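You operate a simulated robot arm through the tools that you are given. There is no shell and no other tool.

The job below is to be done with a simulated robot arm. You get a single attempt, and the scene is never put back.

Task
Clamp the green lantern, fill it to MAX and shut its cap.
Fine: swing the funnel arm aside again; nothing drips on the tray. Where these are worked on the way, their far stop is far enough and under half their travel is too little: funnel arm.

The check looks at the end state, three seconds after you hand in, the way a careful person would. Anything else that was tipped, shoved, dropped, spilled or broken makes it a failure. Lids that push on must go on centred and level and be pressed home; caps that screw on are set level and turned clockwise until they are tight.

Robot
A 6-joint arm with a two-finger gripper, fixed in place. Base frame: the origin is at the foot of the arm, x ahead of it, y to its left, z up; the work surface is at about z = 90.6. Readings come in cm, degrees, newtons and seconds.
Its first joint turns from -166.0 to 166.0 degrees. Payload 3.43 kg.
Tool frame: the origin (TCP) lies between the finger pads and is the grasp point; the fingertips stand 2 cm ahead of it; z points along the fingers, y is the line along which they close. Largest opening 19 cm; the body of the gripper starts 24.8 cm behind the TCP.
Orientation is that of the tool frame in the base frame, as a unit quaternion [x, y, z, w]. With the fingers straight down and closing along the base's y, the tool's x points along the base's -x, its y along +y and its z along -z.

Tools
- The arm moves only by the tool arm_command. Its argument "motion" is a list of rows, each a list of 7 numbers: the turn, a rotation vector about the tool's x, y, z in units of 180 degrees (1.0 is 180 degrees), then the shift along the tool's x, y, z in units of 300 mm (1.0 is 300 mm), then the opening, from 0 (shut) to 1 (fully open). In form: [[wx, wy, wz, tx, ty, tz, jaw], ...]. A call has 1 to 20 rows; each row is the pose to reach, as a shift and turn from the pose commanded when the call began, along the tool's axes at that moment. A call with a number of a shift or a turn outside -1 to 1 is refused whole. A row lasts 0.2 s, in which the tool goes at most 5 cm and 8.6 degrees; a call with a longer step from one row to the next is refused whole, and so is a gripper value outside its range. Where a pose cannot be reached the arm comes as near as it can. A force on the tool above 50 N (or 10 N above the force at the start of the call, whichever is more), or a blocked arm, ends the call early, and 0.2 s more pass. Each finger travels about 15.3 cm/s and halts on what it meets, pressing with about 42 N; the grip force reading is that of the motor and also rises with nothing between the fingers. The clock runs only during rows and for 0.2 s after the last one: add rows that repeat a pose to give the fingers time. It gives the time, the measured TCP pose, the force on the tool (base axes), the opening and the grip force at its end, in the units of the frame above (readings bear some noise), with the torque about the TCP (base axes, N m) and any sound that the robot's microphone picked up, and new pictures: "pictures" is both (left out), scene, wrist or none.
- Cameras (640 x 400 px; columns grow to the right, rows downward): "scene" is fixed at [40.08, 50.07, 147.38]; the picture's right is [-0.90, -0.44, 0.00], its down [-0.20, 0.41, -0.89] and it looks along [0.39, -0.80, -0.46] (base axes); focal length 311 px, centre (320, 200). "wrist" rides on the gripper at [7.1, -0.8, -28.8] in the tool frame; the picture's right is [0.12, 0.99, 0.00], its down [-0.96, 0.12, -0.25] and it looks along [-0.25, 0.03, 0.97] (tool axes); focal length 261 px, centre (320, 200). There is no depth. A picture from a camera that has moved, and an enlarged one, comes with that camera's place and axes in the base frame and with its lens.
- raise_lower(by): slides the trunk up (or, below 0, down) by that many cm; the arm rides with it, the base frame stays. It gives what a move gives, with no picture.
- enlarge(camera, box): a new picture of the part [left, top, right, bottom] of that camera's present view, enlarged. It takes no simulated time.
- finish_job(): hands the job in; it is judged then, once.

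Places have to be worked out from the pictures, the camera data and where the tool is seen. Open the gripper and draw the arm clear of the work before you hand the job in, unless the task says otherwise.

The tools are called after "Call:" as name(argument=value, ...) on one line, values as JSON. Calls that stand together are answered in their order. arm_command: Moves the arm, as the interface text tells. Its arguments: {"type":"object","properties":{"motion":{"type":"array","items":{"type":"array","items":{"type":"number"}}},"pictures":{"type":"string","enum":["both","scene","wrist","none"]}},"required":["motion"]} The other tools are called the same way: raise_lower (by) slides the trunk up or down; enlarge (camera, box) takes an enlarged picture of a part of a camera's view; finish_job () hands the job in.

At the start:

```text
time_s: 0.0
tool_pos: [80.29, -9.68, 127.52]
ee_rot: [-0.001, 1.0, 0.001, -0.001]
force: [-0.5, -0.5, 0.4]
moment: [-0.02, 0.01, -0.02]
finger_gap: 19.0
grasp_force: 0.0
trunk travel left (down, up): [-27.5, 16.5]
```

scene: 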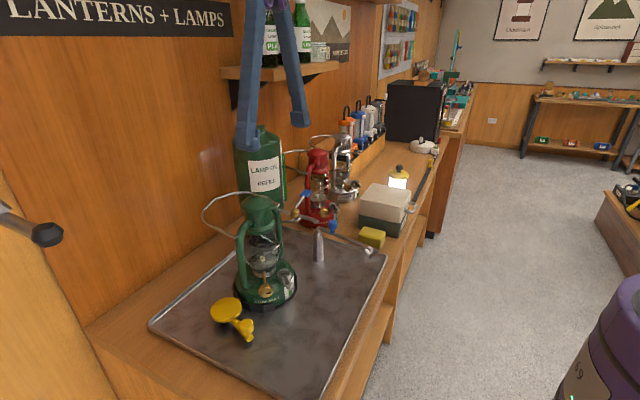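
wrist: 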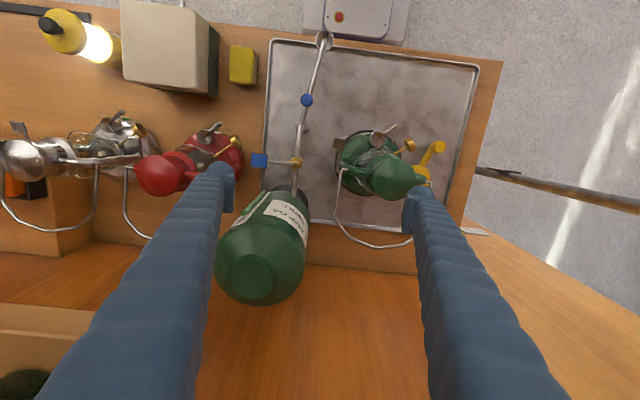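

I start by looking closely at the bench: the green lantern stands on the tray near a yellow clamp knob, with a big green lamp-oil refill tank behind it carrying a pipe/arm with blue handles. I enlarge both views to understand the mechanism.

Call:
enlarge(camera="scene", box=[140, 180, 400, 342])

Call:
enlarge(camera="wrist", box=[220, 20, 500, 195])

Call:
enlarge(camera="wrist", box=[210, 110, 450, 260])

Call:
enlarge(camera="scene", box=[220, 110, 380, 210])

```text
2.46 times, centred on (270, 261) of scene
camera zoom: at [40.08, 50.07, 147.38], right [-0.9, -0.44, 0.0], down [-0.2, 0.41, -0.89], along [0.39, -0.8, -0.46], focal length 765 px, centre (443, 50)
```

zoom: 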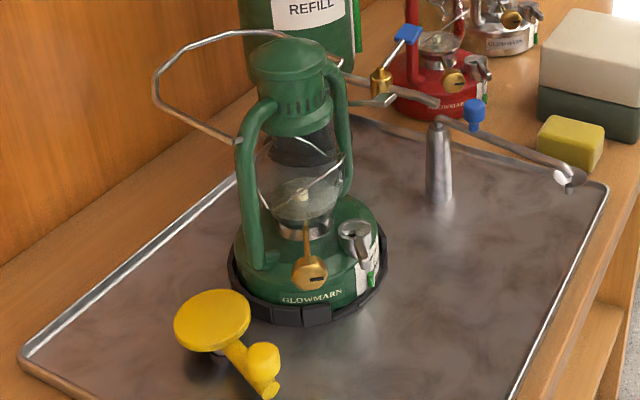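

```text
2.29 times, centred on (360, 108) of wrist
camera zoom: at [73.31, -10.36, 156.12], right [-0.12, 0.99, 0.0], down [0.96, 0.12, 0.25], along [0.24, 0.03, -0.97], focal length 596 px, centre (229, 411)
```

zoom: 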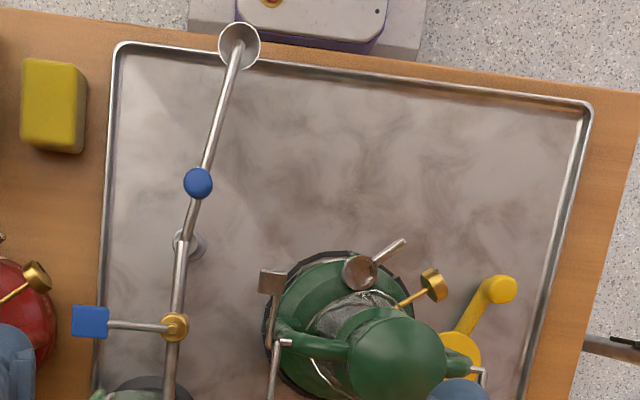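

```text
2.67 times, centred on (330, 185) of wrist
camera zoom: at [73.31, -10.36, 156.12], right [-0.12, 0.99, 0.0], down [0.96, 0.12, 0.25], along [0.24, 0.03, -0.97], focal length 695 px, centre (293, 240)
```

zoom: 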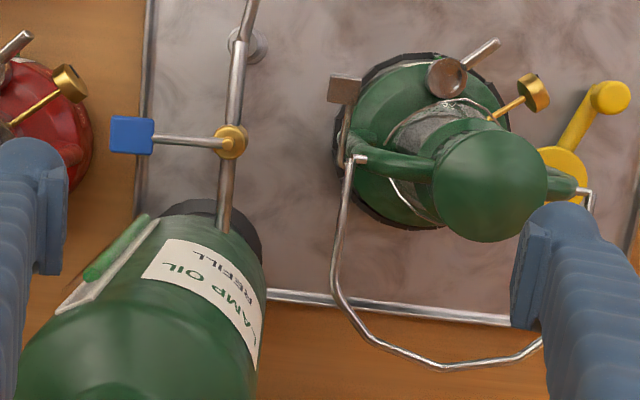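

```text
4.00 times, centred on (300, 160) of scene
camera zoom: at [40.08, 50.07, 147.38], right [-0.9, -0.44, 0.0], down [-0.2, 0.41, -0.89], along [0.39, -0.8, -0.46], focal length 1244 px, centre (400, 360)
```

zoom: 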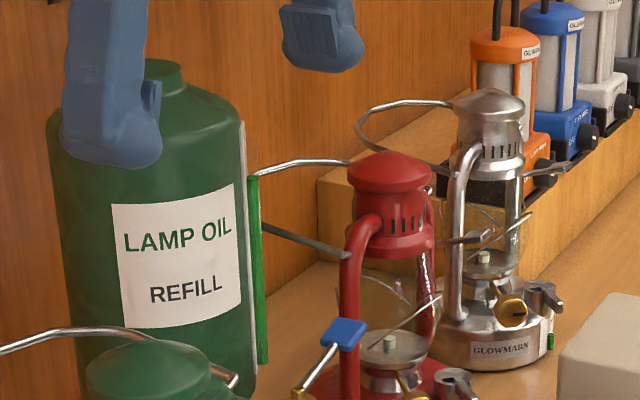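

The lantern base looks to be near (78, 2.5), its filler near (72.6, 2.3, 98), the funnel post near (71.8, -14.3) and the funnel near (56, -12, 100). I zoom further on the details before moving.

Call:
enlarge(camera="scene", box=[225, 250, 305, 300])

Call:
enlarge(camera="scene", box=[290, 190, 390, 252])

Call:
enlarge(camera="wrist", box=[330, 110, 450, 185])

Call:
enlarge(camera="wrist", box=[240, 20, 360, 95])

Call:
enlarge(camera="wrist", box=[240, 95, 360, 170])

Call:
enlarge(camera="scene", box=[195, 270, 315, 345])

```text
8.00 times, centred on (265, 275) of scene
camera zoom: at [40.08, 50.07, 147.38], right [-0.9, -0.44, 0.0], down [-0.2, 0.41, -0.89], along [0.39, -0.8, -0.46], focal length 2487 px, centre (760, -400)
```

zoom: 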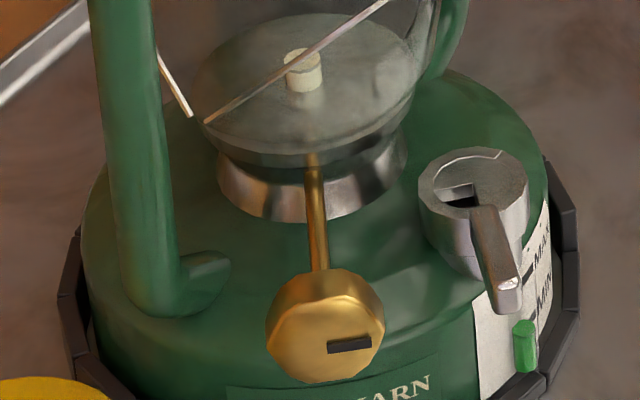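

```text
6.40 times, centred on (340, 221) of scene
camera zoom: at [40.08, 50.07, 147.38], right [-0.9, -0.44, 0.0], down [-0.2, 0.41, -0.89], along [0.39, -0.8, -0.46], focal length 1990 px, centre (192, 66)
```

zoom: 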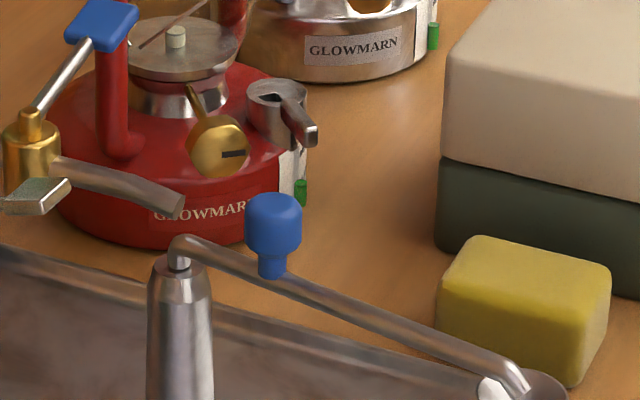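

```text
5.33 times, centred on (390, 148) of wrist
camera zoom: at [73.31, -10.36, 156.12], right [-0.12, 0.99, 0.0], down [0.96, 0.12, 0.25], along [0.24, 0.03, -0.97], focal length 1390 px, centre (-53, 480)
```

zoom: 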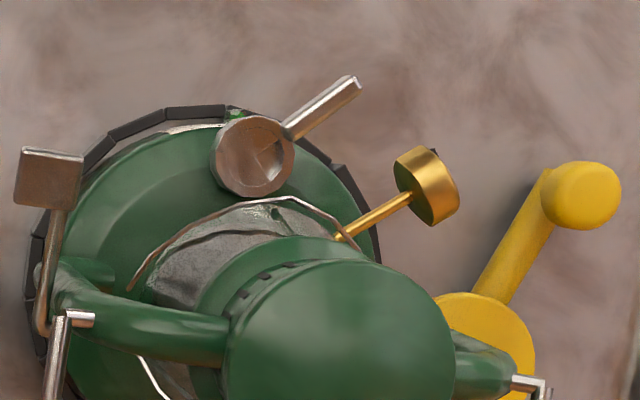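

```text
5.33 times, centred on (300, 58) of wrist
camera zoom: at [73.31, -10.36, 156.12], right [-0.12, 0.99, 0.0], down [0.96, 0.12, 0.25], along [0.24, 0.03, -0.97], focal length 1390 px, centre (427, 960)
```

zoom: 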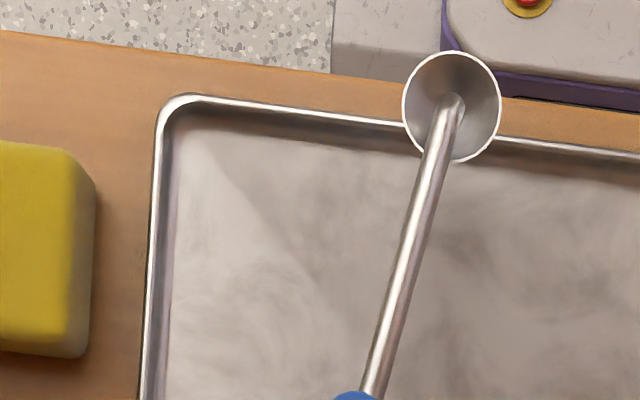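

```text
5.33 times, centred on (300, 132) of wrist
camera zoom: at [73.31, -10.36, 156.12], right [-0.12, 0.99, 0.0], down [0.96, 0.12, 0.25], along [0.24, 0.03, -0.97], focal length 1390 px, centre (427, 560)
```

zoom: 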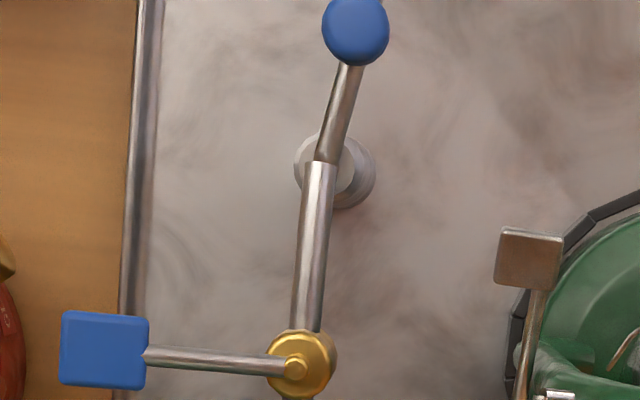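

```text
5.33 times, centred on (255, 308) of scene
camera zoom: at [40.08, 50.07, 147.38], right [-0.9, -0.44, 0.0], down [-0.2, 0.41, -0.89], along [0.39, -0.8, -0.46], focal length 1658 px, centre (667, -373)
```

zoom: 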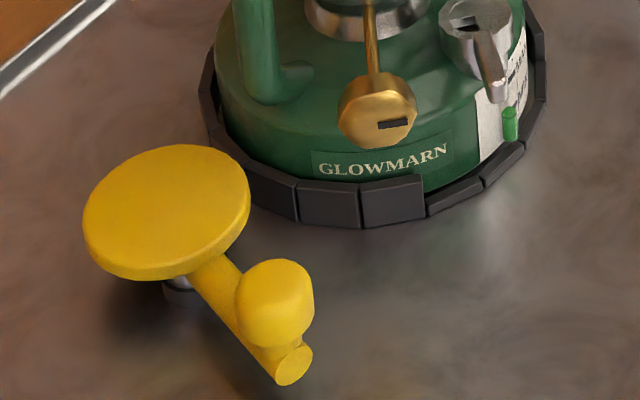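

The valve lever (blue square) is near (79,-21,108), its spout ends right over the funnel post, the funnel knob (blue) is near (67.5,-13.7,104.4), and the yellow cam clamp is near (79,15,96) with its knob near (72.6,16.7,96). The filler cap with its lever isn't clear from above, so I draw back towards the robot and tilt the wrist to look at it from the front.

Call:
arm_command(motion=[[0, 0, 0, 0.15, 0, 0, 1], [0, 0, 0, 0.3, 0, 0, 1], [0, 0, 0, 0.45, 0, 0, 1], [0, 0, 0, 0.6, 0, 0, 1], [0, 0, 0, 0.677, 0.1, 0, 1], [0, -0.03, 0, 0.677, 0.15, 0.1, 1], [0, -0.06, 0, 0.677, 0.2, 0.2, 1], [0, -0.09, 0, 0.677, 0.25, 0.3, 1], [0, -0.12, 0, 0.677, 0.3, 0.4, 1], [0, -0.15, 0, 0.677, 0.35, 0.5, 1], [0, -0.18, 0, 0.677, 0.39, 0.6, 1], [0, -0.208, 0, 0.677, 0.423, 0.683, 1]])

```text
time_s: 2.6
tool_pos: [65.23, 3.59, 108.7]
ee_rot: [0.0, 0.95, -0.001, 0.313]
force: [0.8, 1.1, 0.0]
moment: [0.0, 0.02, -0.01]
finger_gap: 19.02
grasp_force: 0.1
out of reach, approached as far as the arm can: row 11, 12
trunk travel left (down, up): [-27.5, 16.5]
camera wrist: at [42.52, 2.98, 127.53], right [-0.09, 0.99, -0.07], down [0.63, 0.12, 0.77], along [0.77, 0.03, -0.63], focal length 261 px, centre (320, 200)
```

scene: 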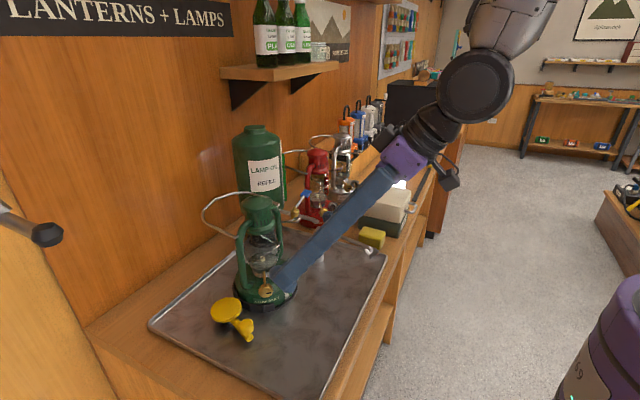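
wrist: 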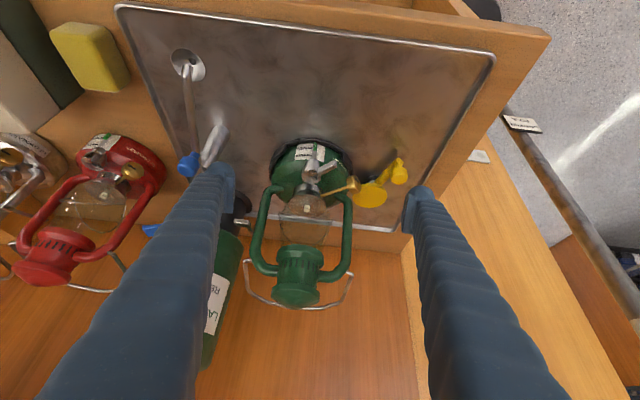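

The tool stopped at (65.2, 3.6, 108.7), tilted, and the view shows the lantern front (picture upside-down). I zoom in on the filler cap, gauge and clamp.

Call:
enlarge(camera="wrist", box=[264, 130, 360, 190])

Call:
enlarge(camera="wrist", box=[330, 140, 426, 220])

Call:
enlarge(camera="wrist", box=[150, 30, 270, 240])

```text
6.67 times, centred on (312, 160) of wrist
camera zoom: at [42.52, 2.98, 127.53], right [-0.09, 0.99, -0.07], down [0.63, 0.12, 0.77], along [0.77, 0.03, -0.63], focal length 1738 px, centre (373, 467)
```

zoom: 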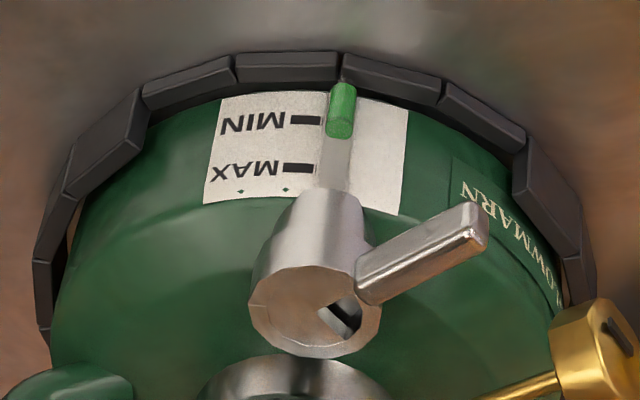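

```text
5.00 times, centred on (378, 180) of wrist
camera zoom: at [42.52, 2.98, 127.53], right [-0.09, 0.99, -0.07], down [0.63, 0.12, 0.77], along [0.77, 0.03, -0.63], focal length 1303 px, centre (30, 300)
```

zoom: 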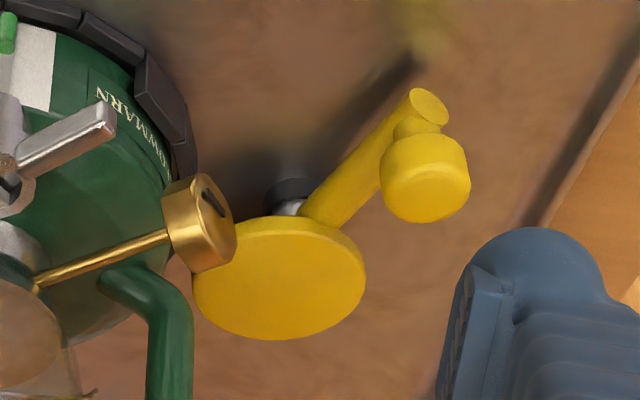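

```text
1.90 times, centred on (210, 135) of wrist
camera zoom: at [42.52, 2.98, 127.53], right [-0.09, 0.99, -0.07], down [0.63, 0.12, 0.77], along [0.77, 0.03, -0.63], focal length 496 px, centre (530, 324)
```

zoom: 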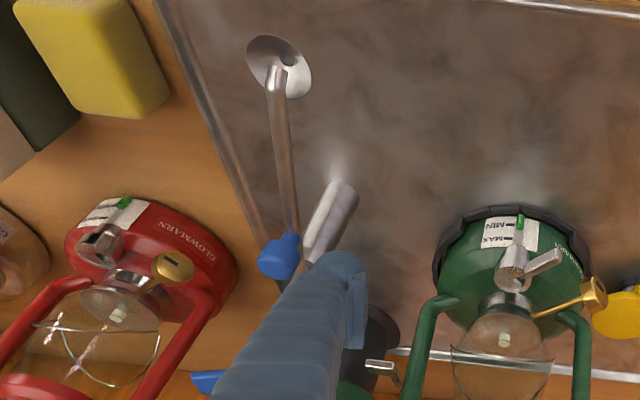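

The gauge reads just under MIN, and the filler has a flat lid with a side lever. I zoom in harder on the lid from both cameras to understand how it opens, and compare with the red lantern.

Call:
enlarge(camera="wrist", box=[296, 152, 344, 182])

Call:
enlarge(camera="scene", box=[272, 258, 312, 283])

Call:
enlarge(camera="wrist", box=[70, 125, 166, 185])

```text
13.33 times, centred on (320, 167) of wrist
camera zoom: at [42.52, 2.98, 127.53], right [-0.09, 0.99, -0.07], down [0.63, 0.12, 0.77], along [0.77, 0.03, -0.63], focal length 3475 px, centre (320, 640)
```

zoom: 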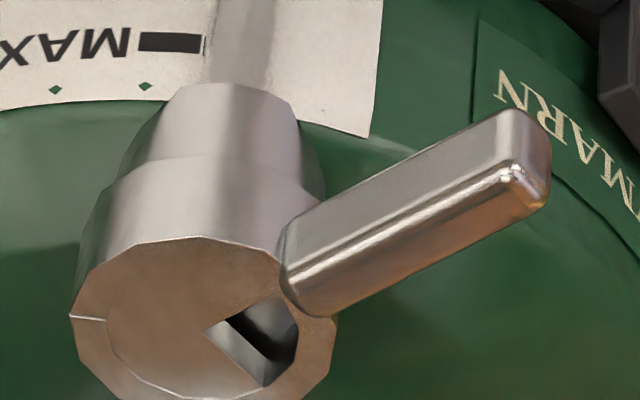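

```text
16.00 times, centred on (292, 270) of scene
camera zoom: at [40.08, 50.07, 147.38], right [-0.9, -0.44, 0.0], down [-0.2, 0.41, -0.89], along [0.39, -0.8, -0.46], focal length 4974 px, centre (768, -928)
```

zoom: 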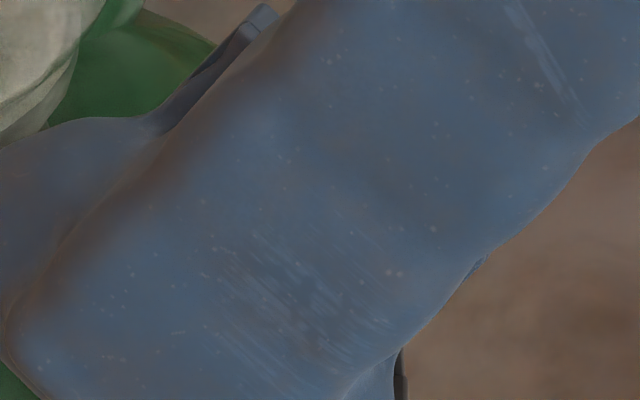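

```text
6.67 times, centred on (118, 155) of wrist
camera zoom: at [42.52, 2.98, 127.53], right [-0.09, 0.99, -0.07], down [0.63, 0.12, 0.77], along [0.77, 0.03, -0.63], focal length 1738 px, centre (1667, 500)
```

zoom: 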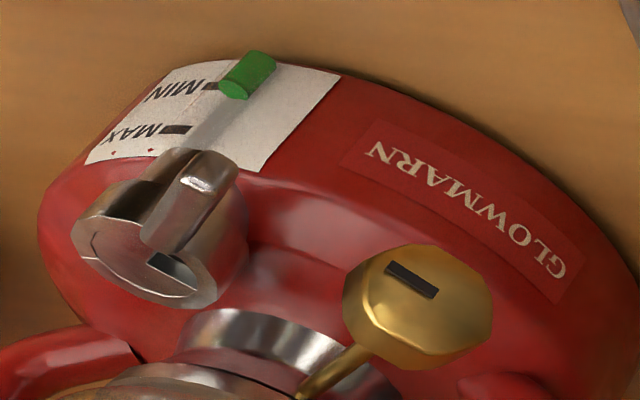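

The lid mechanism will be tested after clamping so nothing shifts. The clamp knob triangulates to about (72.6, 16.7, 96), 2.8 cm across, on a handle pointing at the robot from a pivot near (79.3, 14.7). I narrow the jaw, swing out to +y and come upright above the knob.

Call:
arm_command(motion=[[0, 0, 0, 0, 0.11, 0, 0.6], [0, 0, 0, 0, 0.22, 0, 0.32], [0, 0, 0, 0, 0.33, 0, 0.32], [0, 0, 0, 0, 0.437, 0, 0.32], [0, 0.034, 0, -0.05, 0.437, 0.01, 0.32], [0, 0.068, 0, -0.1, 0.437, 0.02, 0.32], [0, 0.102, 0, -0.15, 0.437, 0.03, 0.32], [0, 0.136, 0, -0.2, 0.437, 0.04, 0.32], [0, 0.17, 0, -0.24, 0.437, 0.05, 0.32], [0, 0.203, 0, -0.264, 0.437, 0.058, 0.32], [0, 0.203, 0, -0.264, 0.437, 0.058, 0.32]])

```text
time_s: 5.0
tool_pos: [70.07, 16.24, 109.23]
ee_rot: [0.001, 0.995, -0.076, 0.066]
force: [-1.0, 0.3, 0.5]
moment: [0.02, -0.05, 0.0]
finger_gap: 6.08
grasp_force: 0.1
out of reach, approached as far as the arm can: row 6, 7, 8, 9, 10, 11
trunk travel left (down, up): [-27.5, 16.5]
camera wrist: at [59.42, 19.84, 136.51], right [-0.11, 0.98, -0.16], down [0.92, 0.16, 0.35], along [0.37, -0.11, -0.92], focal length 261 px, centre (320, 200)
```

scene: 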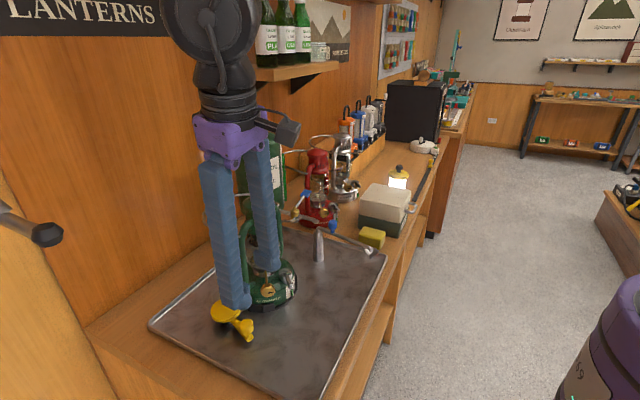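
wrist: 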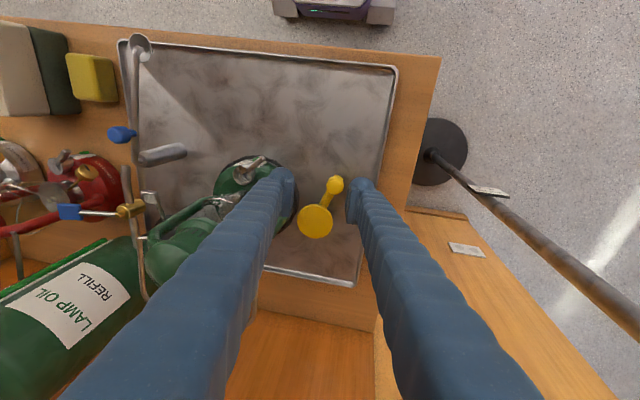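

The tool is at (70.1, 16.2, 109.2) but not fully upright; the solver reported out of reach. I send a null row to learn whether the commanded pose is the stuck pose or the actual one.

Call:
arm_command(motion=[[0, 0, 0, 0, 0, 0, 0.32]], pictures="none")

```text
time_s: 5.4
tool_pos: [70.25, 16.32, 109.13]
ee_rot: [0.001, 0.995, -0.075, 0.066]
force: [0.3, -0.1, 0.7]
moment: [-0.05, -0.01, 0.0]
finger_gap: 6.07
grasp_force: 0.0
trunk travel left (down, up): [-27.5, 16.5]
```

The commanded pose follows the reached one. I now ask for a pure straightening to vertical at (72.6, 16.7, 112) in small steps to see whether the posture is really limited.

Call:
arm_command(motion=[[-0.016, 0.014, 0, -0.03, 0, -0.03, 0.32], [-0.032, 0.028, 0, -0.06, 0, -0.06, 0.32], [-0.0477, 0.042, 0, -0.0927, -0.001, -0.0893, 0.32], [-0.0477, 0.042, 0, -0.0927, -0.001, -0.0893, 0.32]], pictures="none")

```text
time_s: 6.4
tool_pos: [70.61, 16.15, 108.71]
ee_rot: [0.0, 0.995, -0.08, 0.06]
force: [0.3, 0.3, -0.2]
moment: [-0.07, 0.08, -0.01]
finger_gap: 6.1
grasp_force: 0.1
out of reach, approached as far as the arm can: row 1, 2, 3, 4
trunk travel left (down, up): [-27.5, 16.5]
```

Still held short, so some joint limit is active in this posture. I back off up and outward (+5 x, +15 z) while straightening to see whether the arm frees itself.

Call:
arm_command(motion=[[0, 0, 0, -0.056, -0.02, -0.117, 0.32], [-0.017, 0.013, 0, -0.112, -0.039, -0.235, 0.32], [-0.034, 0.025, 0, -0.169, -0.058, -0.352, 0.32], [-0.051, 0.038, 0, -0.225, -0.078, -0.47, 0.32], [-0.051, 0.038, 0, -0.225, -0.078, -0.47, 0.32]], pictures="scene")

```text
time_s: 7.6
tool_pos: [73.76, 15.79, 120.98]
ee_rot: [0.001, 0.993, -0.102, 0.067]
force: [0.4, -0.4, 0.0]
moment: [-0.01, -0.01, 0.02]
finger_gap: 6.06
grasp_force: 0.0
out of reach, approached as far as the arm can: row 2, 3, 4, 5
trunk travel left (down, up): [-27.5, 16.5]
```

scene: 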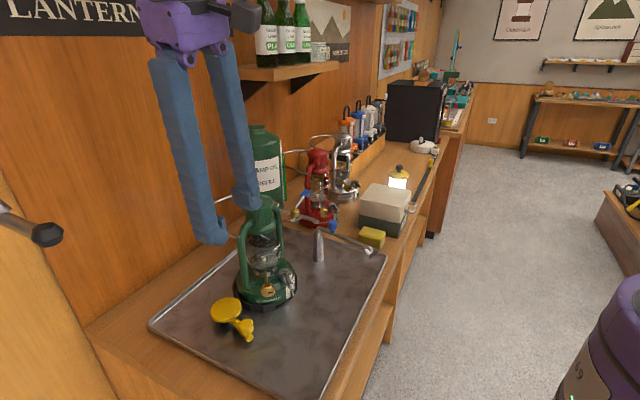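

The roll error grows with height, which looks like a wrist singularity (forearm nearly in line with the fingers). Lowering the trunk should open the wrist angle, so I lower it 15 cm, leaving the fingertips around z 104, clear of everything.

Call:
raise_lower(by=-15)

```text
time_s: 9.3
tool_pos: [73.91, 15.74, 105.94]
ee_rot: [0.0, 0.992, -0.103, 0.067]
force: [-0.3, 1.0, 0.0]
moment: [0.07, -0.02, 0.01]
finger_gap: 6.09
grasp_force: 0.1
trunk travel left (down, up): [-12.5, 31.5]
```

Trunk is down 15 cm; now I straighten to vertical at (72.6, 16.7, 112).

Call:
arm_command(motion=[[-0.022, 0.014, 0, 0.005, -0.003, -0.07, 0.32], [-0.044, 0.029, 0, 0.01, -0.006, -0.14, 0.32], [-0.066, 0.0428, 0, 0.016, -0.009, -0.206, 0.32], [-0.066, 0.0428, 0, 0.016, -0.009, -0.206, 0.32]], pictures="both")

```text
time_s: 10.3
tool_pos: [70.97, 16.37, 109.03]
ee_rot: [0.001, 0.992, -0.104, 0.069]
force: [-0.9, 0.3, 0.3]
moment: [-0.04, -0.02, 0.03]
finger_gap: 6.07
grasp_force: 0.0
out of reach, approached as far as the arm can: row 1, 2, 3, 4
trunk travel left (down, up): [-12.5, 31.5]
camera wrist: at [60.05, 21.52, 136.1], right [-0.1, 0.97, -0.22], down [0.92, 0.18, 0.35], along [0.37, -0.17, -0.91], focal length 261 px, centre (320, 200)
```

scene: 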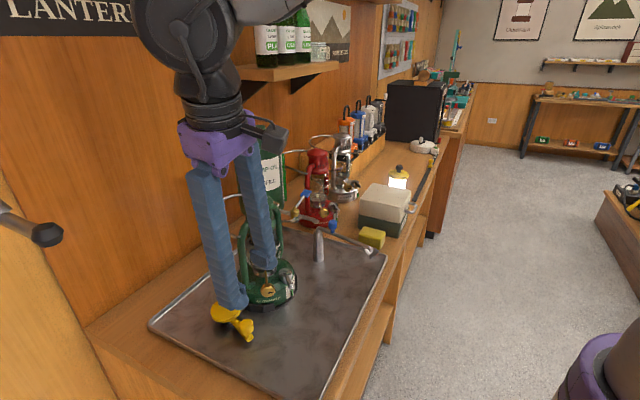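
wrist: 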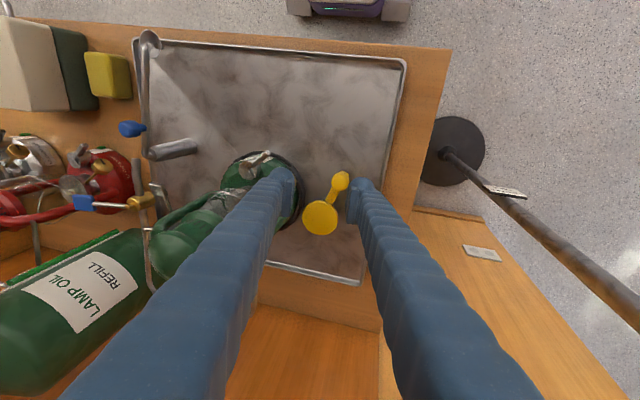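

Still stuck with the same roll error, so I test single axes to find which freedom is limited: first a small roll about tool x alone.

Call:
arm_command(motion=[[-0.03, 0, 0, 0, 0, 0, 0.32], [-0.03, 0, 0, 0, 0, 0, 0.32]], pictures="none")

Call:
arm_command(motion=[[0, 0, 0.03, 0, 0, 0, 0.32], [0, 0, 0.03, 0, 0, 0, 0.32]], pictures="none")

Call:
arm_command(motion=[[0, 0.03, 0, 0, 0, 0, 0.32], [0, 0.03, 0, 0, 0, 0, 0.32]], pictures="none")

```text
time_s: 10.9
tool_pos: [70.97, 16.47, 109.04]
ee_rot: [0.001, 0.992, -0.103, 0.069]
force: [0.1, 1.4, 1.3]
moment: [-0.01, 0.05, 0.01]
finger_gap: 6.07
grasp_force: 0.1
out of reach, approached as far as the arm can: row 1, 2
trunk travel left (down, up): [-12.5, 31.5]
```

```text
time_s: 11.6
tool_pos: [70.92, 16.3, 109.09]
ee_rot: [0.047, 0.991, -0.1, 0.073]
force: [-0.1, 0.0, -0.4]
moment: [0.0, 0.0, 0.01]
finger_gap: 6.1
grasp_force: 0.1
trunk travel left (down, up): [-12.5, 31.5]
```

```text
time_s: 12.2
tool_pos: [70.63, 16.2, 108.6]
ee_rot: [0.051, 0.99, -0.121, 0.042]
force: [0.3, 0.1, -0.1]
moment: [-0.05, 0.07, -0.03]
finger_gap: 6.1
grasp_force: 0.2
out of reach, approached as far as the arm can: row 1, 2
trunk travel left (down, up): [-12.5, 31.5]
```

Yaw is free but roll is blocked: I conclude my first tilt passed the wrist through alignment with the forearm, and later the forearm-roll joint ran into its stop in a flipped branch. I retrace: raise the trunk back 15 cm, tilt up again as before, then go back to y = 0.

Call:
raise_lower(by=15)

Call:
arm_command(motion=[[-0.017, -0.035, -0.001, 0.045, 0.021, 0.084, 0.32], [-0.034, -0.07, -0.003, 0.09, 0.041, 0.168, 0.32], [-0.051, -0.105, -0.004, 0.134, 0.062, 0.252, 0.32], [-0.068, -0.14, -0.0055, 0.178, 0.082, 0.336, 0.32], [-0.0847, -0.1745, -0.0069, 0.223, 0.103, 0.42, 0.32], [-0.0847, -0.1745, -0.0069, 0.223, 0.103, 0.42, 0.32]], pictures="scene")

```text
time_s: 13.9
tool_pos: [70.72, 16.06, 123.34]
ee_rot: [0.05, 0.99, -0.122, 0.042]
force: [-0.5, 0.5, -0.4]
moment: [0.02, 0.01, -0.01]
finger_gap: 6.09
grasp_force: 0.1
trunk travel left (down, up): [-27.5, 16.5]
```

```text
time_s: 15.5
tool_pos: [62.01, 11.38, 108.17]
ee_rot: [0.087, 0.957, -0.038, 0.275]
force: [0.8, 0.2, -0.1]
moment: [0.01, -0.02, 0.05]
finger_gap: 6.07
grasp_force: 0.0
trunk travel left (down, up): [-27.5, 16.5]
stopped in row 6: the arm was blocked; the commanded pose is now the measured one
```

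scene: 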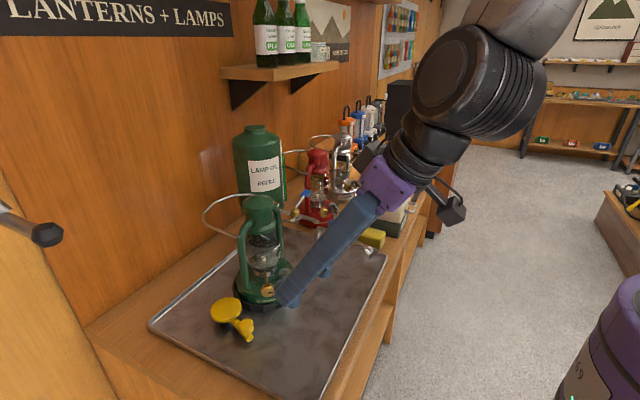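

The wrist turned a lot there (joint-speed lag, no contact forces) and settled at (62, 11.4, 108). I continue slowly to y = 0 with the tilt purely in the x–z plane.

Call:
arm_command(motion=[[-0.004, -0.002, -0.004, -0.007, -0.037, 0.002, 0.32], [-0.008, -0.004, -0.009, -0.015, -0.075, 0.004, 0.32], [-0.012, -0.006, -0.013, -0.022, -0.112, 0.005, 0.32], [-0.016, -0.009, -0.018, -0.029, -0.15, 0.007, 0.32], [-0.02, -0.011, -0.023, -0.037, -0.187, 0.009, 0.32], [-0.024, -0.013, -0.027, -0.044, -0.224, 0.011, 0.32], [-0.028, -0.015, -0.032, -0.051, -0.262, 0.013, 0.32], [-0.032, -0.017, -0.036, -0.058, -0.3, 0.014, 0.32], [-0.036, -0.02, -0.041, -0.066, -0.337, 0.016, 0.32], [-0.04, -0.0218, -0.0452, -0.073, -0.374, 0.018, 0.32], [-0.04, -0.0218, -0.0452, -0.073, -0.374, 0.018, 0.32]], pictures="scene")

```text
time_s: 17.9
tool_pos: [64.25, 0.02, 110.01]
ee_rot: [0.0, 0.952, -0.001, 0.305]
force: [-0.4, -0.1, 0.4]
moment: [0.04, 0.01, -0.03]
finger_gap: 6.09
grasp_force: 0.1
out of reach, approached as far as the arm can: row 6, 7, 8, 9, 10, 11
trunk travel left (down, up): [-27.5, 16.5]
```

scene: 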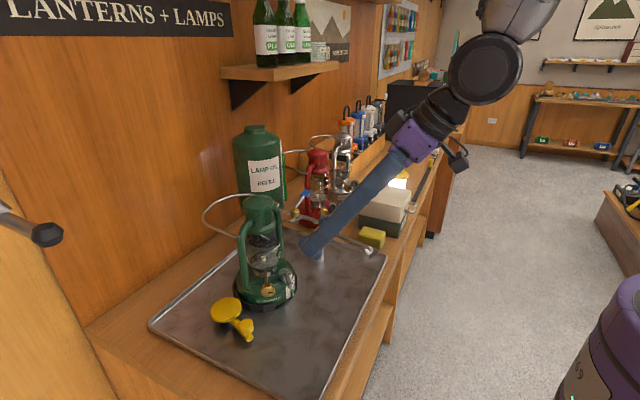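

Back in the arm plane at (64.3, 0, 110) with a pure pitch tilt. Now I un-tilt straight through, rising 8 cm, which should take the wrist back into its original branch.

Call:
arm_command(motion=[[0, 0.02, 0, -0.016, 0, -0.022, 0.32], [0, 0.04, 0, -0.031, 0, -0.043, 0.32], [0, 0.06, 0, -0.047, 0, -0.065, 0.32], [0, 0.08, 0, -0.062, 0, -0.087, 0.32], [0, 0.1, 0, -0.078, 0, -0.108, 0.32], [0, 0.12, 0, -0.093, 0, -0.13, 0.32], [0, 0.14, 0, -0.109, 0, -0.152, 0.32], [0, 0.16, 0, -0.124, 0, -0.174, 0.32], [0, 0.18, 0, -0.14, 0, -0.195, 0.32], [0, 0.1972, 0, -0.155, 0, -0.217, 0.32], [0, 0.1972, 0, -0.155, 0, -0.217, 0.32]], pictures="scene")

```text
time_s: 20.3
tool_pos: [64.35, 0.1, 117.97]
ee_rot: [0.001, 1.0, 0.0, 0.003]
force: [-0.6, -0.4, 0.0]
moment: [0.04, -0.03, -0.02]
finger_gap: 6.08
grasp_force: 0.0
trunk travel left (down, up): [-27.5, 16.5]
```

scene: 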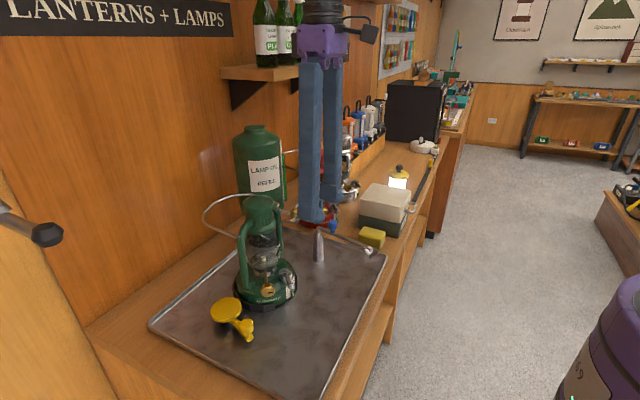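

Upright again with no residual error. I check that the wrist is free by going to y = 16.7 first, then out to x = 72.6 above the clamp knob at z ≈ 112.

Call:
arm_command(motion=[[0, 0, 0, 0, 0.11, 0, 0.32], [0, 0, 0, 0, 0.22, 0, 0.32], [0, 0, 0, 0, 0.33, 0, 0.32], [0, 0, 0, 0, 0.44, 0, 0.32], [0, 0, 0, 0, 0.553, 0, 0.32], [0, 0, 0, -0.1, 0.553, 0.06, 0.32], [0, 0, 0, -0.2, 0.553, 0.12, 0.32], [0, 0, 0, -0.275, 0.553, 0.2, 0.32], [0, 0, 0, -0.275, 0.553, 0.2, 0.32]])

```text
time_s: 22.3
tool_pos: [72.54, 16.58, 112.25]
ee_rot: [0.001, 1.0, -0.001, 0.003]
force: [-0.2, 0.1, 0.8]
moment: [0.05, -0.07, 0.0]
finger_gap: 6.09
grasp_force: 0.0
trunk travel left (down, up): [-27.5, 16.5]
camera wrist: at [65.33, 15.99, 140.76], right [-0.12, 0.99, 0.0], down [0.96, 0.11, 0.25], along [0.25, 0.03, -0.97], focal length 261 px, centre (320, 200)
```

scene: 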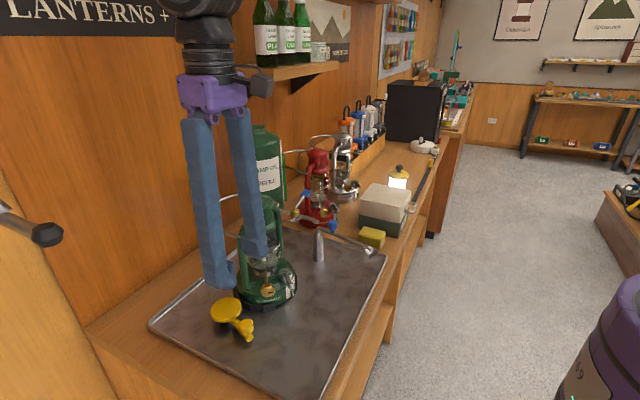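
wrist: 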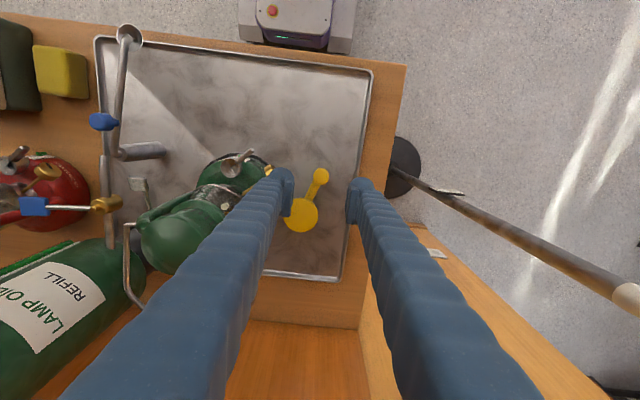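

The arm is fully upright at (72.5, 16.6, 112.3). I zoom on the clamp from here to fix the knob, disc and stub positions.

Call:
enlarge(camera="wrist", box=[264, 155, 360, 240])

Call:
enlarge(camera="scene", box=[200, 285, 300, 347])

```text
4.71 times, centred on (312, 198) of wrist
camera zoom: at [65.33, 15.99, 140.76], right [-0.12, 0.99, 0.0], down [0.96, 0.11, 0.25], along [0.25, 0.03, -0.97], focal length 1227 px, centre (358, 212)
```

zoom: 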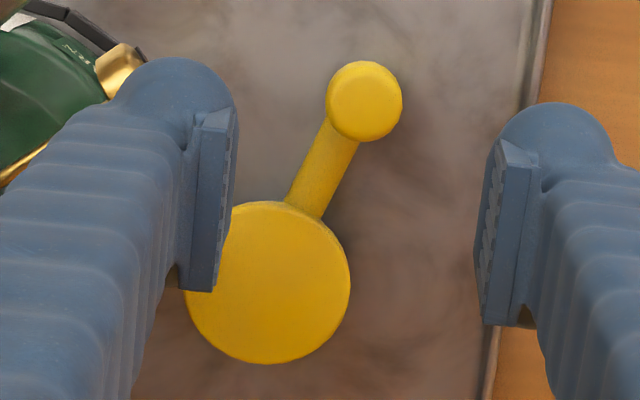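

```text
6.40 times, centred on (250, 316) of scene
camera zoom: at [40.08, 50.07, 147.38], right [-0.9, -0.44, 0.0], down [-0.2, 0.41, -0.89], along [0.39, -0.8, -0.46], focal length 1990 px, centre (768, -542)
```

zoom: 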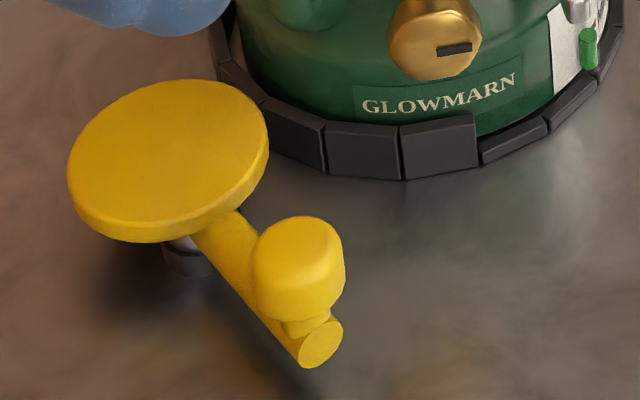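

Knob top is at about (72.4, 17.0), disc centre about (79.9, 14.3); the handle should swing clockwise (away from the lantern, knob towards +y). I lower the open fingers to straddle the knob, then narrow the jaw to about 4 cm without gripping.

Call:
arm_command(motion=[[0, 0, 0, 0.003, 0.012, 0.14, 0.32], [0, 0, 0, 0.004, 0.014, 0.28, 0.32], [0, 0, 0, 0.004, 0.014, 0.4, 0.32], [0, 0, 0, 0.004, 0.014, 0.48, 0.32], [0, 0, 0, 0.004, 0.014, 0.53, 0.32], [0, 0, 0, 0.004, 0.014, 0.53, 0.21], [0, 0, 0, 0.004, 0.014, 0.53, 0.21]])

```text
time_s: 23.9
tool_pos: [72.67, 17.09, 96.11]
ee_rot: [0.0, 1.0, -0.001, 0.004]
force: [-0.2, -0.7, 0.2]
moment: [0.0, 0.0, 0.02]
finger_gap: 3.99
grasp_force: 0.0
trunk travel left (down, up): [-27.5, 16.5]
camera wrist: at [65.38, 16.4, 124.81], right [-0.12, 0.99, 0.0], down [0.96, 0.11, 0.25], along [0.25, 0.03, -0.97], focal length 261 px, centre (320, 200)
```

scene: 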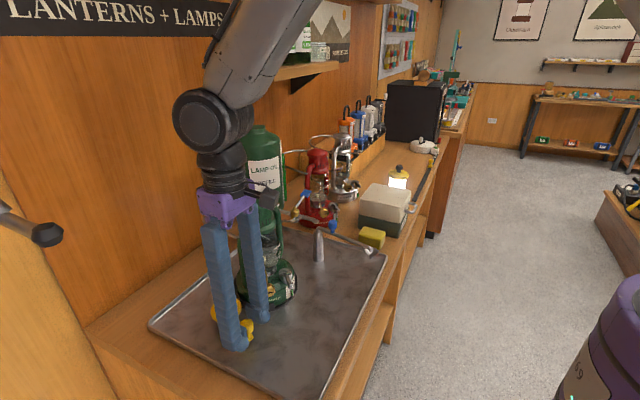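
wrist: 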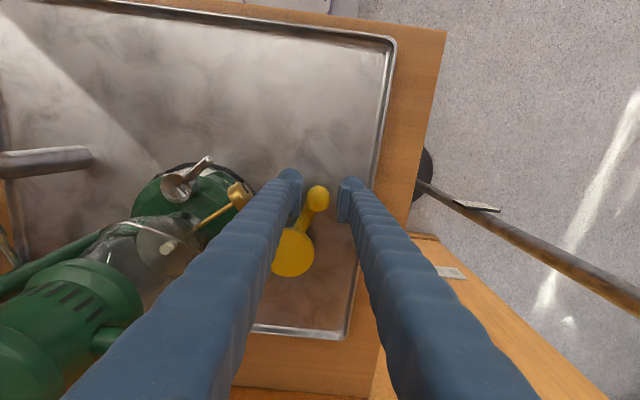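

The knob sits between the fingers with slack. I push it clockwise along an arc about (79.4, 15) by 24°, turning the gripper with it, and watch the force.

Call:
arm_command(motion=[[0, 0, 0.033, 0.001, 0.021, 0, 0.21], [0, 0, 0.067, -0.01, 0.044, 0, 0.21], [0, 0, 0.1, -0.023, 0.066, 0, 0.21], [0, 0, 0.133, -0.038, 0.086, 0, 0.21], [0, 0, 0.133, -0.038, 0.086, 0, 0.21]])

```text
time_s: 25.1
tool_pos: [73.66, 19.56, 96.06]
ee_rot: [0.209, 0.978, 0.001, 0.004]
force: [-0.8, 0.5, 1.6]
moment: [-0.06, 0.03, 0.03]
finger_gap: 3.99
grasp_force: 0.1
trunk travel left (down, up): [-27.5, 16.5]
camera wrist: at [66.78, 21.96, 124.75], right [0.3, 0.95, 0.0], down [0.92, -0.29, 0.25], along [0.24, -0.08, -0.97], focal length 261 px, centre (320, 200)
```

scene: 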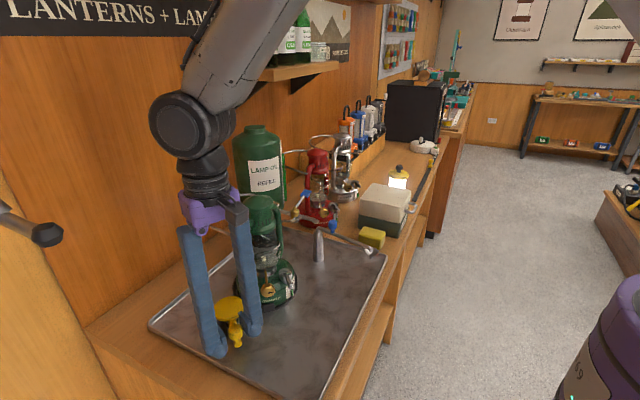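
wrist: 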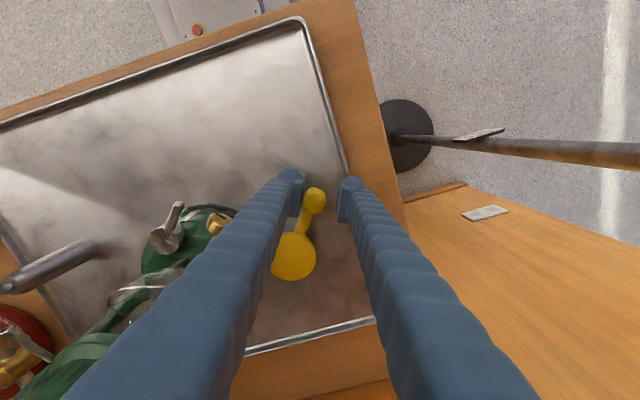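

The handle turned freely with almost no force. I zoom to measure the new knob and disc positions.

Call:
enlarge(camera="wrist", box=[250, 165, 370, 290])

Call:
enlarge(camera="scene", box=[180, 270, 300, 370])

```text
3.20 times, centred on (310, 228) of wrist
camera zoom: at [66.78, 21.96, 124.75], right [0.3, 0.95, 0.0], down [0.92, -0.29, 0.25], along [0.24, -0.08, -0.97], focal length 834 px, centre (352, 112)
```

zoom: 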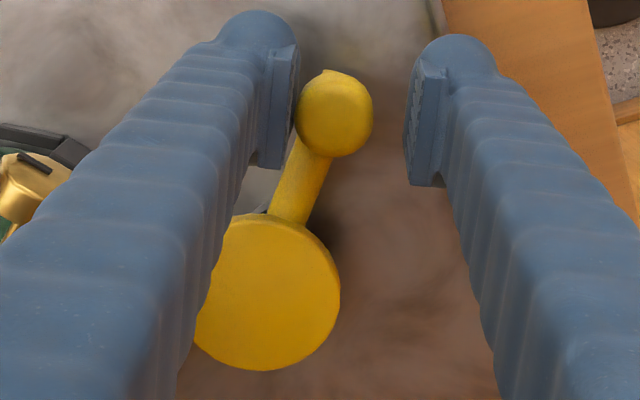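

```text
4.00 times, centred on (240, 320) of scene
camera zoom: at [40.08, 50.07, 147.38], right [-0.9, -0.44, 0.0], down [-0.2, 0.41, -0.89], along [0.39, -0.8, -0.46], focal length 1244 px, centre (640, -280)
```

zoom: 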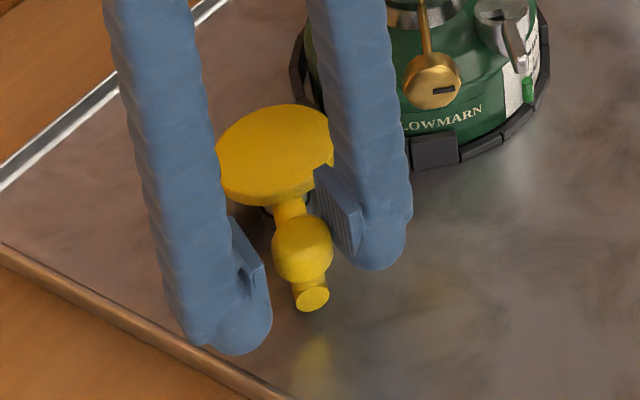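

Knob moved from (72.4, 17.0) to (73.5, 19.1), giving a pivot near (79.6, 14.6). I carry on clockwise another ~42°, watching for a rise in force.

Call:
arm_command(motion=[[0, 0, 0.033, -0.013, 0.0245, 0, 0.21], [0, 0, 0.067, -0.024, 0.0485, 0, 0.21], [0, 0, 0.1, -0.038, 0.071, 0, 0.21], [0, 0, 0.133, -0.054, 0.0925, 0, 0.21], [0, 0, 0.167, -0.072, 0.112, 0, 0.21], [0, 0, 0.2, -0.092, 0.129, 0, 0.21], [0, 0, 0.233, -0.1135, 0.1447, 0, 0.21]])

```text
time_s: 26.7
tool_pos: [78.68, 22.26, 96.08]
ee_rot: [0.545, 0.838, 0.001, 0.003]
force: [0.6, -0.2, 0.3]
moment: [0.01, 0.0, 0.0]
finger_gap: 4.02
grasp_force: 0.0
trunk travel left (down, up): [-27.5, 16.5]
camera wrist: at [74.82, 28.5, 124.79], right [0.86, 0.51, 0.0], down [0.49, -0.83, 0.25], along [0.13, -0.21, -0.97], focal length 261 px, centre (320, 200)
```

scene: 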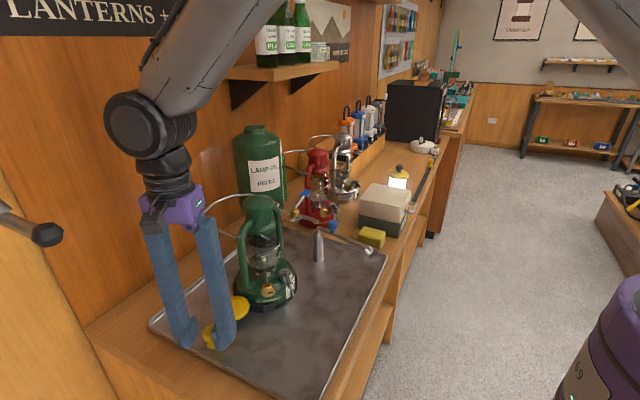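
wrist: 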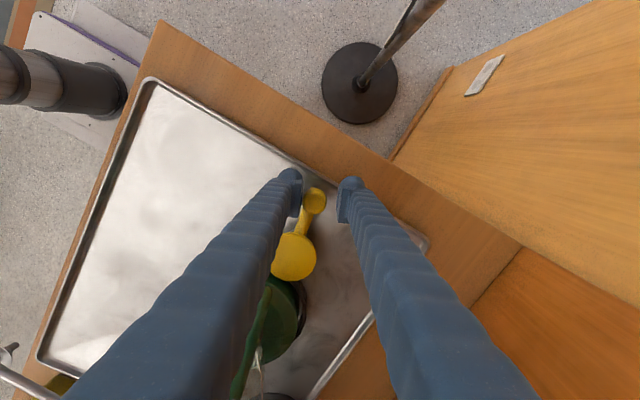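

Still no resistance; the handle now points roughly to +y. I zoom to see where the disc sits relative to the lantern ring.

Call:
enlarge(camera="wrist", box=[230, 160, 390, 340])

Call:
enlarge(camera="scene", box=[180, 260, 310, 360])

```text
2.22 times, centred on (310, 250) of wrist
camera zoom: at [74.82, 28.5, 124.79], right [0.86, 0.51, 0.0], down [0.49, -0.83, 0.25], along [0.13, -0.21, -0.97], focal length 579 px, centre (342, 89)
```

zoom: 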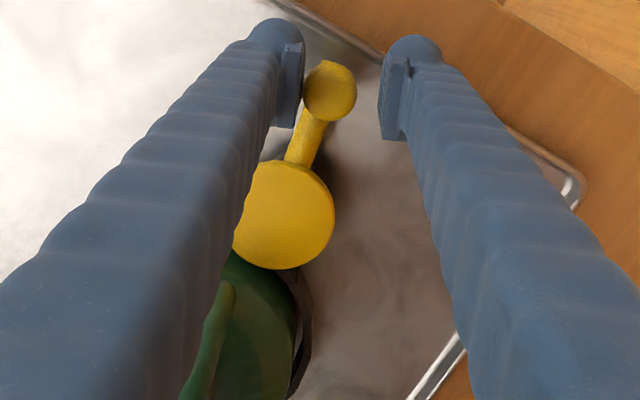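

```text
4.00 times, centred on (245, 310) of scene
camera zoom: at [40.08, 50.07, 147.38], right [-0.9, -0.44, 0.0], down [-0.2, 0.41, -0.89], along [0.39, -0.8, -0.46], focal length 1244 px, centre (620, -240)
```

zoom: 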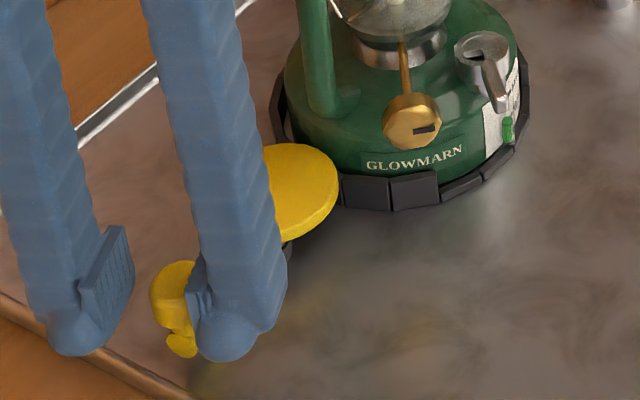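

The knob path fits a circle about (79.7, 14.5) with radius 7.7, and the handle has turned roughly 60° without resistance. I continue clockwise in small steps up to 30° more, watching for the clamp to bite.

Call:
arm_command(motion=[[0, 0, 0.033, -0.013, 0.024, 0, 0.21], [0, 0, 0.067, -0.024, 0.048, 0, 0.21], [0, 0, 0.1, -0.038, 0.071, 0, 0.21], [0, 0, 0.133, -0.055, 0.0926, 0, 0.21], [0, 0, 0.167, -0.073, 0.112, 0, 0.21]])

```text
time_s: 28.0
tool_pos: [81.14, 21.42, 96.03]
ee_rot: [0.741, 0.671, -0.008, -0.002]
force: [-32.6, 3.1, 9.2]
moment: [-0.36, 0.59, -0.04]
finger_gap: 5.9
grasp_force: 16.3
trunk travel left (down, up): [-27.5, 16.5]
stopped in row 5: the force on the tool passed its limit at 51 N (the readings are from after the stop); the commanded pose is now the measured one
camera wrist: at [81.41, 28.88, 124.61], right [1.0, 0.02, -0.01], down [0.02, -0.97, 0.25], along [-0.01, -0.25, -0.97], focal length 261 px, centre (320, 200)
```

scene: 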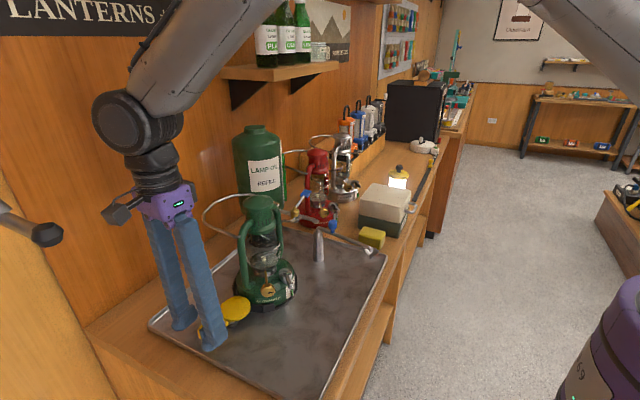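
wrist: 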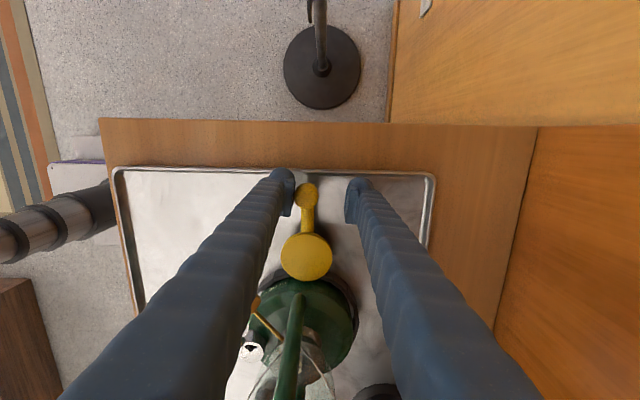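

The knob met firm resistance (51 N) with the handle pointing along +y. I zoom to check that the cam now bears on the lantern.

Call:
enlarge(camera="wrist", box=[230, 160, 390, 360])

Call:
enlarge(camera="scene", box=[180, 260, 310, 360])

```text
2.00 times, centred on (310, 260) of wrist
camera zoom: at [81.41, 28.88, 124.61], right [1.0, 0.02, -0.01], down [0.02, -0.97, 0.25], along [-0.01, -0.25, -0.97], focal length 521 px, centre (340, 80)
```

zoom: 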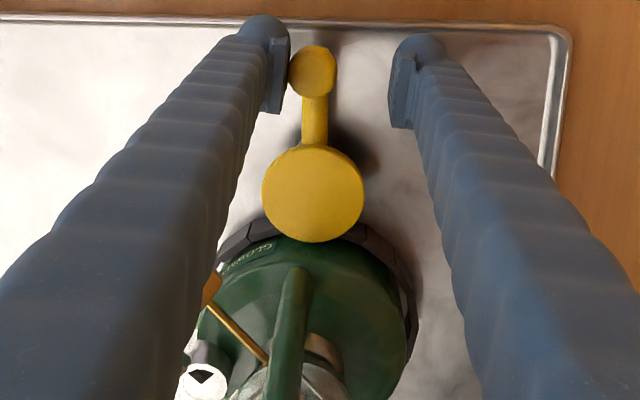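

```text
4.00 times, centred on (245, 310) of scene
camera zoom: at [40.08, 50.07, 147.38], right [-0.9, -0.44, 0.0], down [-0.2, 0.41, -0.89], along [0.39, -0.8, -0.46], focal length 1244 px, centre (620, -240)
```

zoom: 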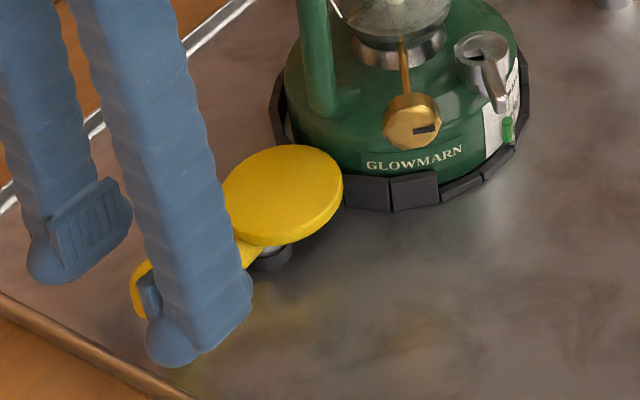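

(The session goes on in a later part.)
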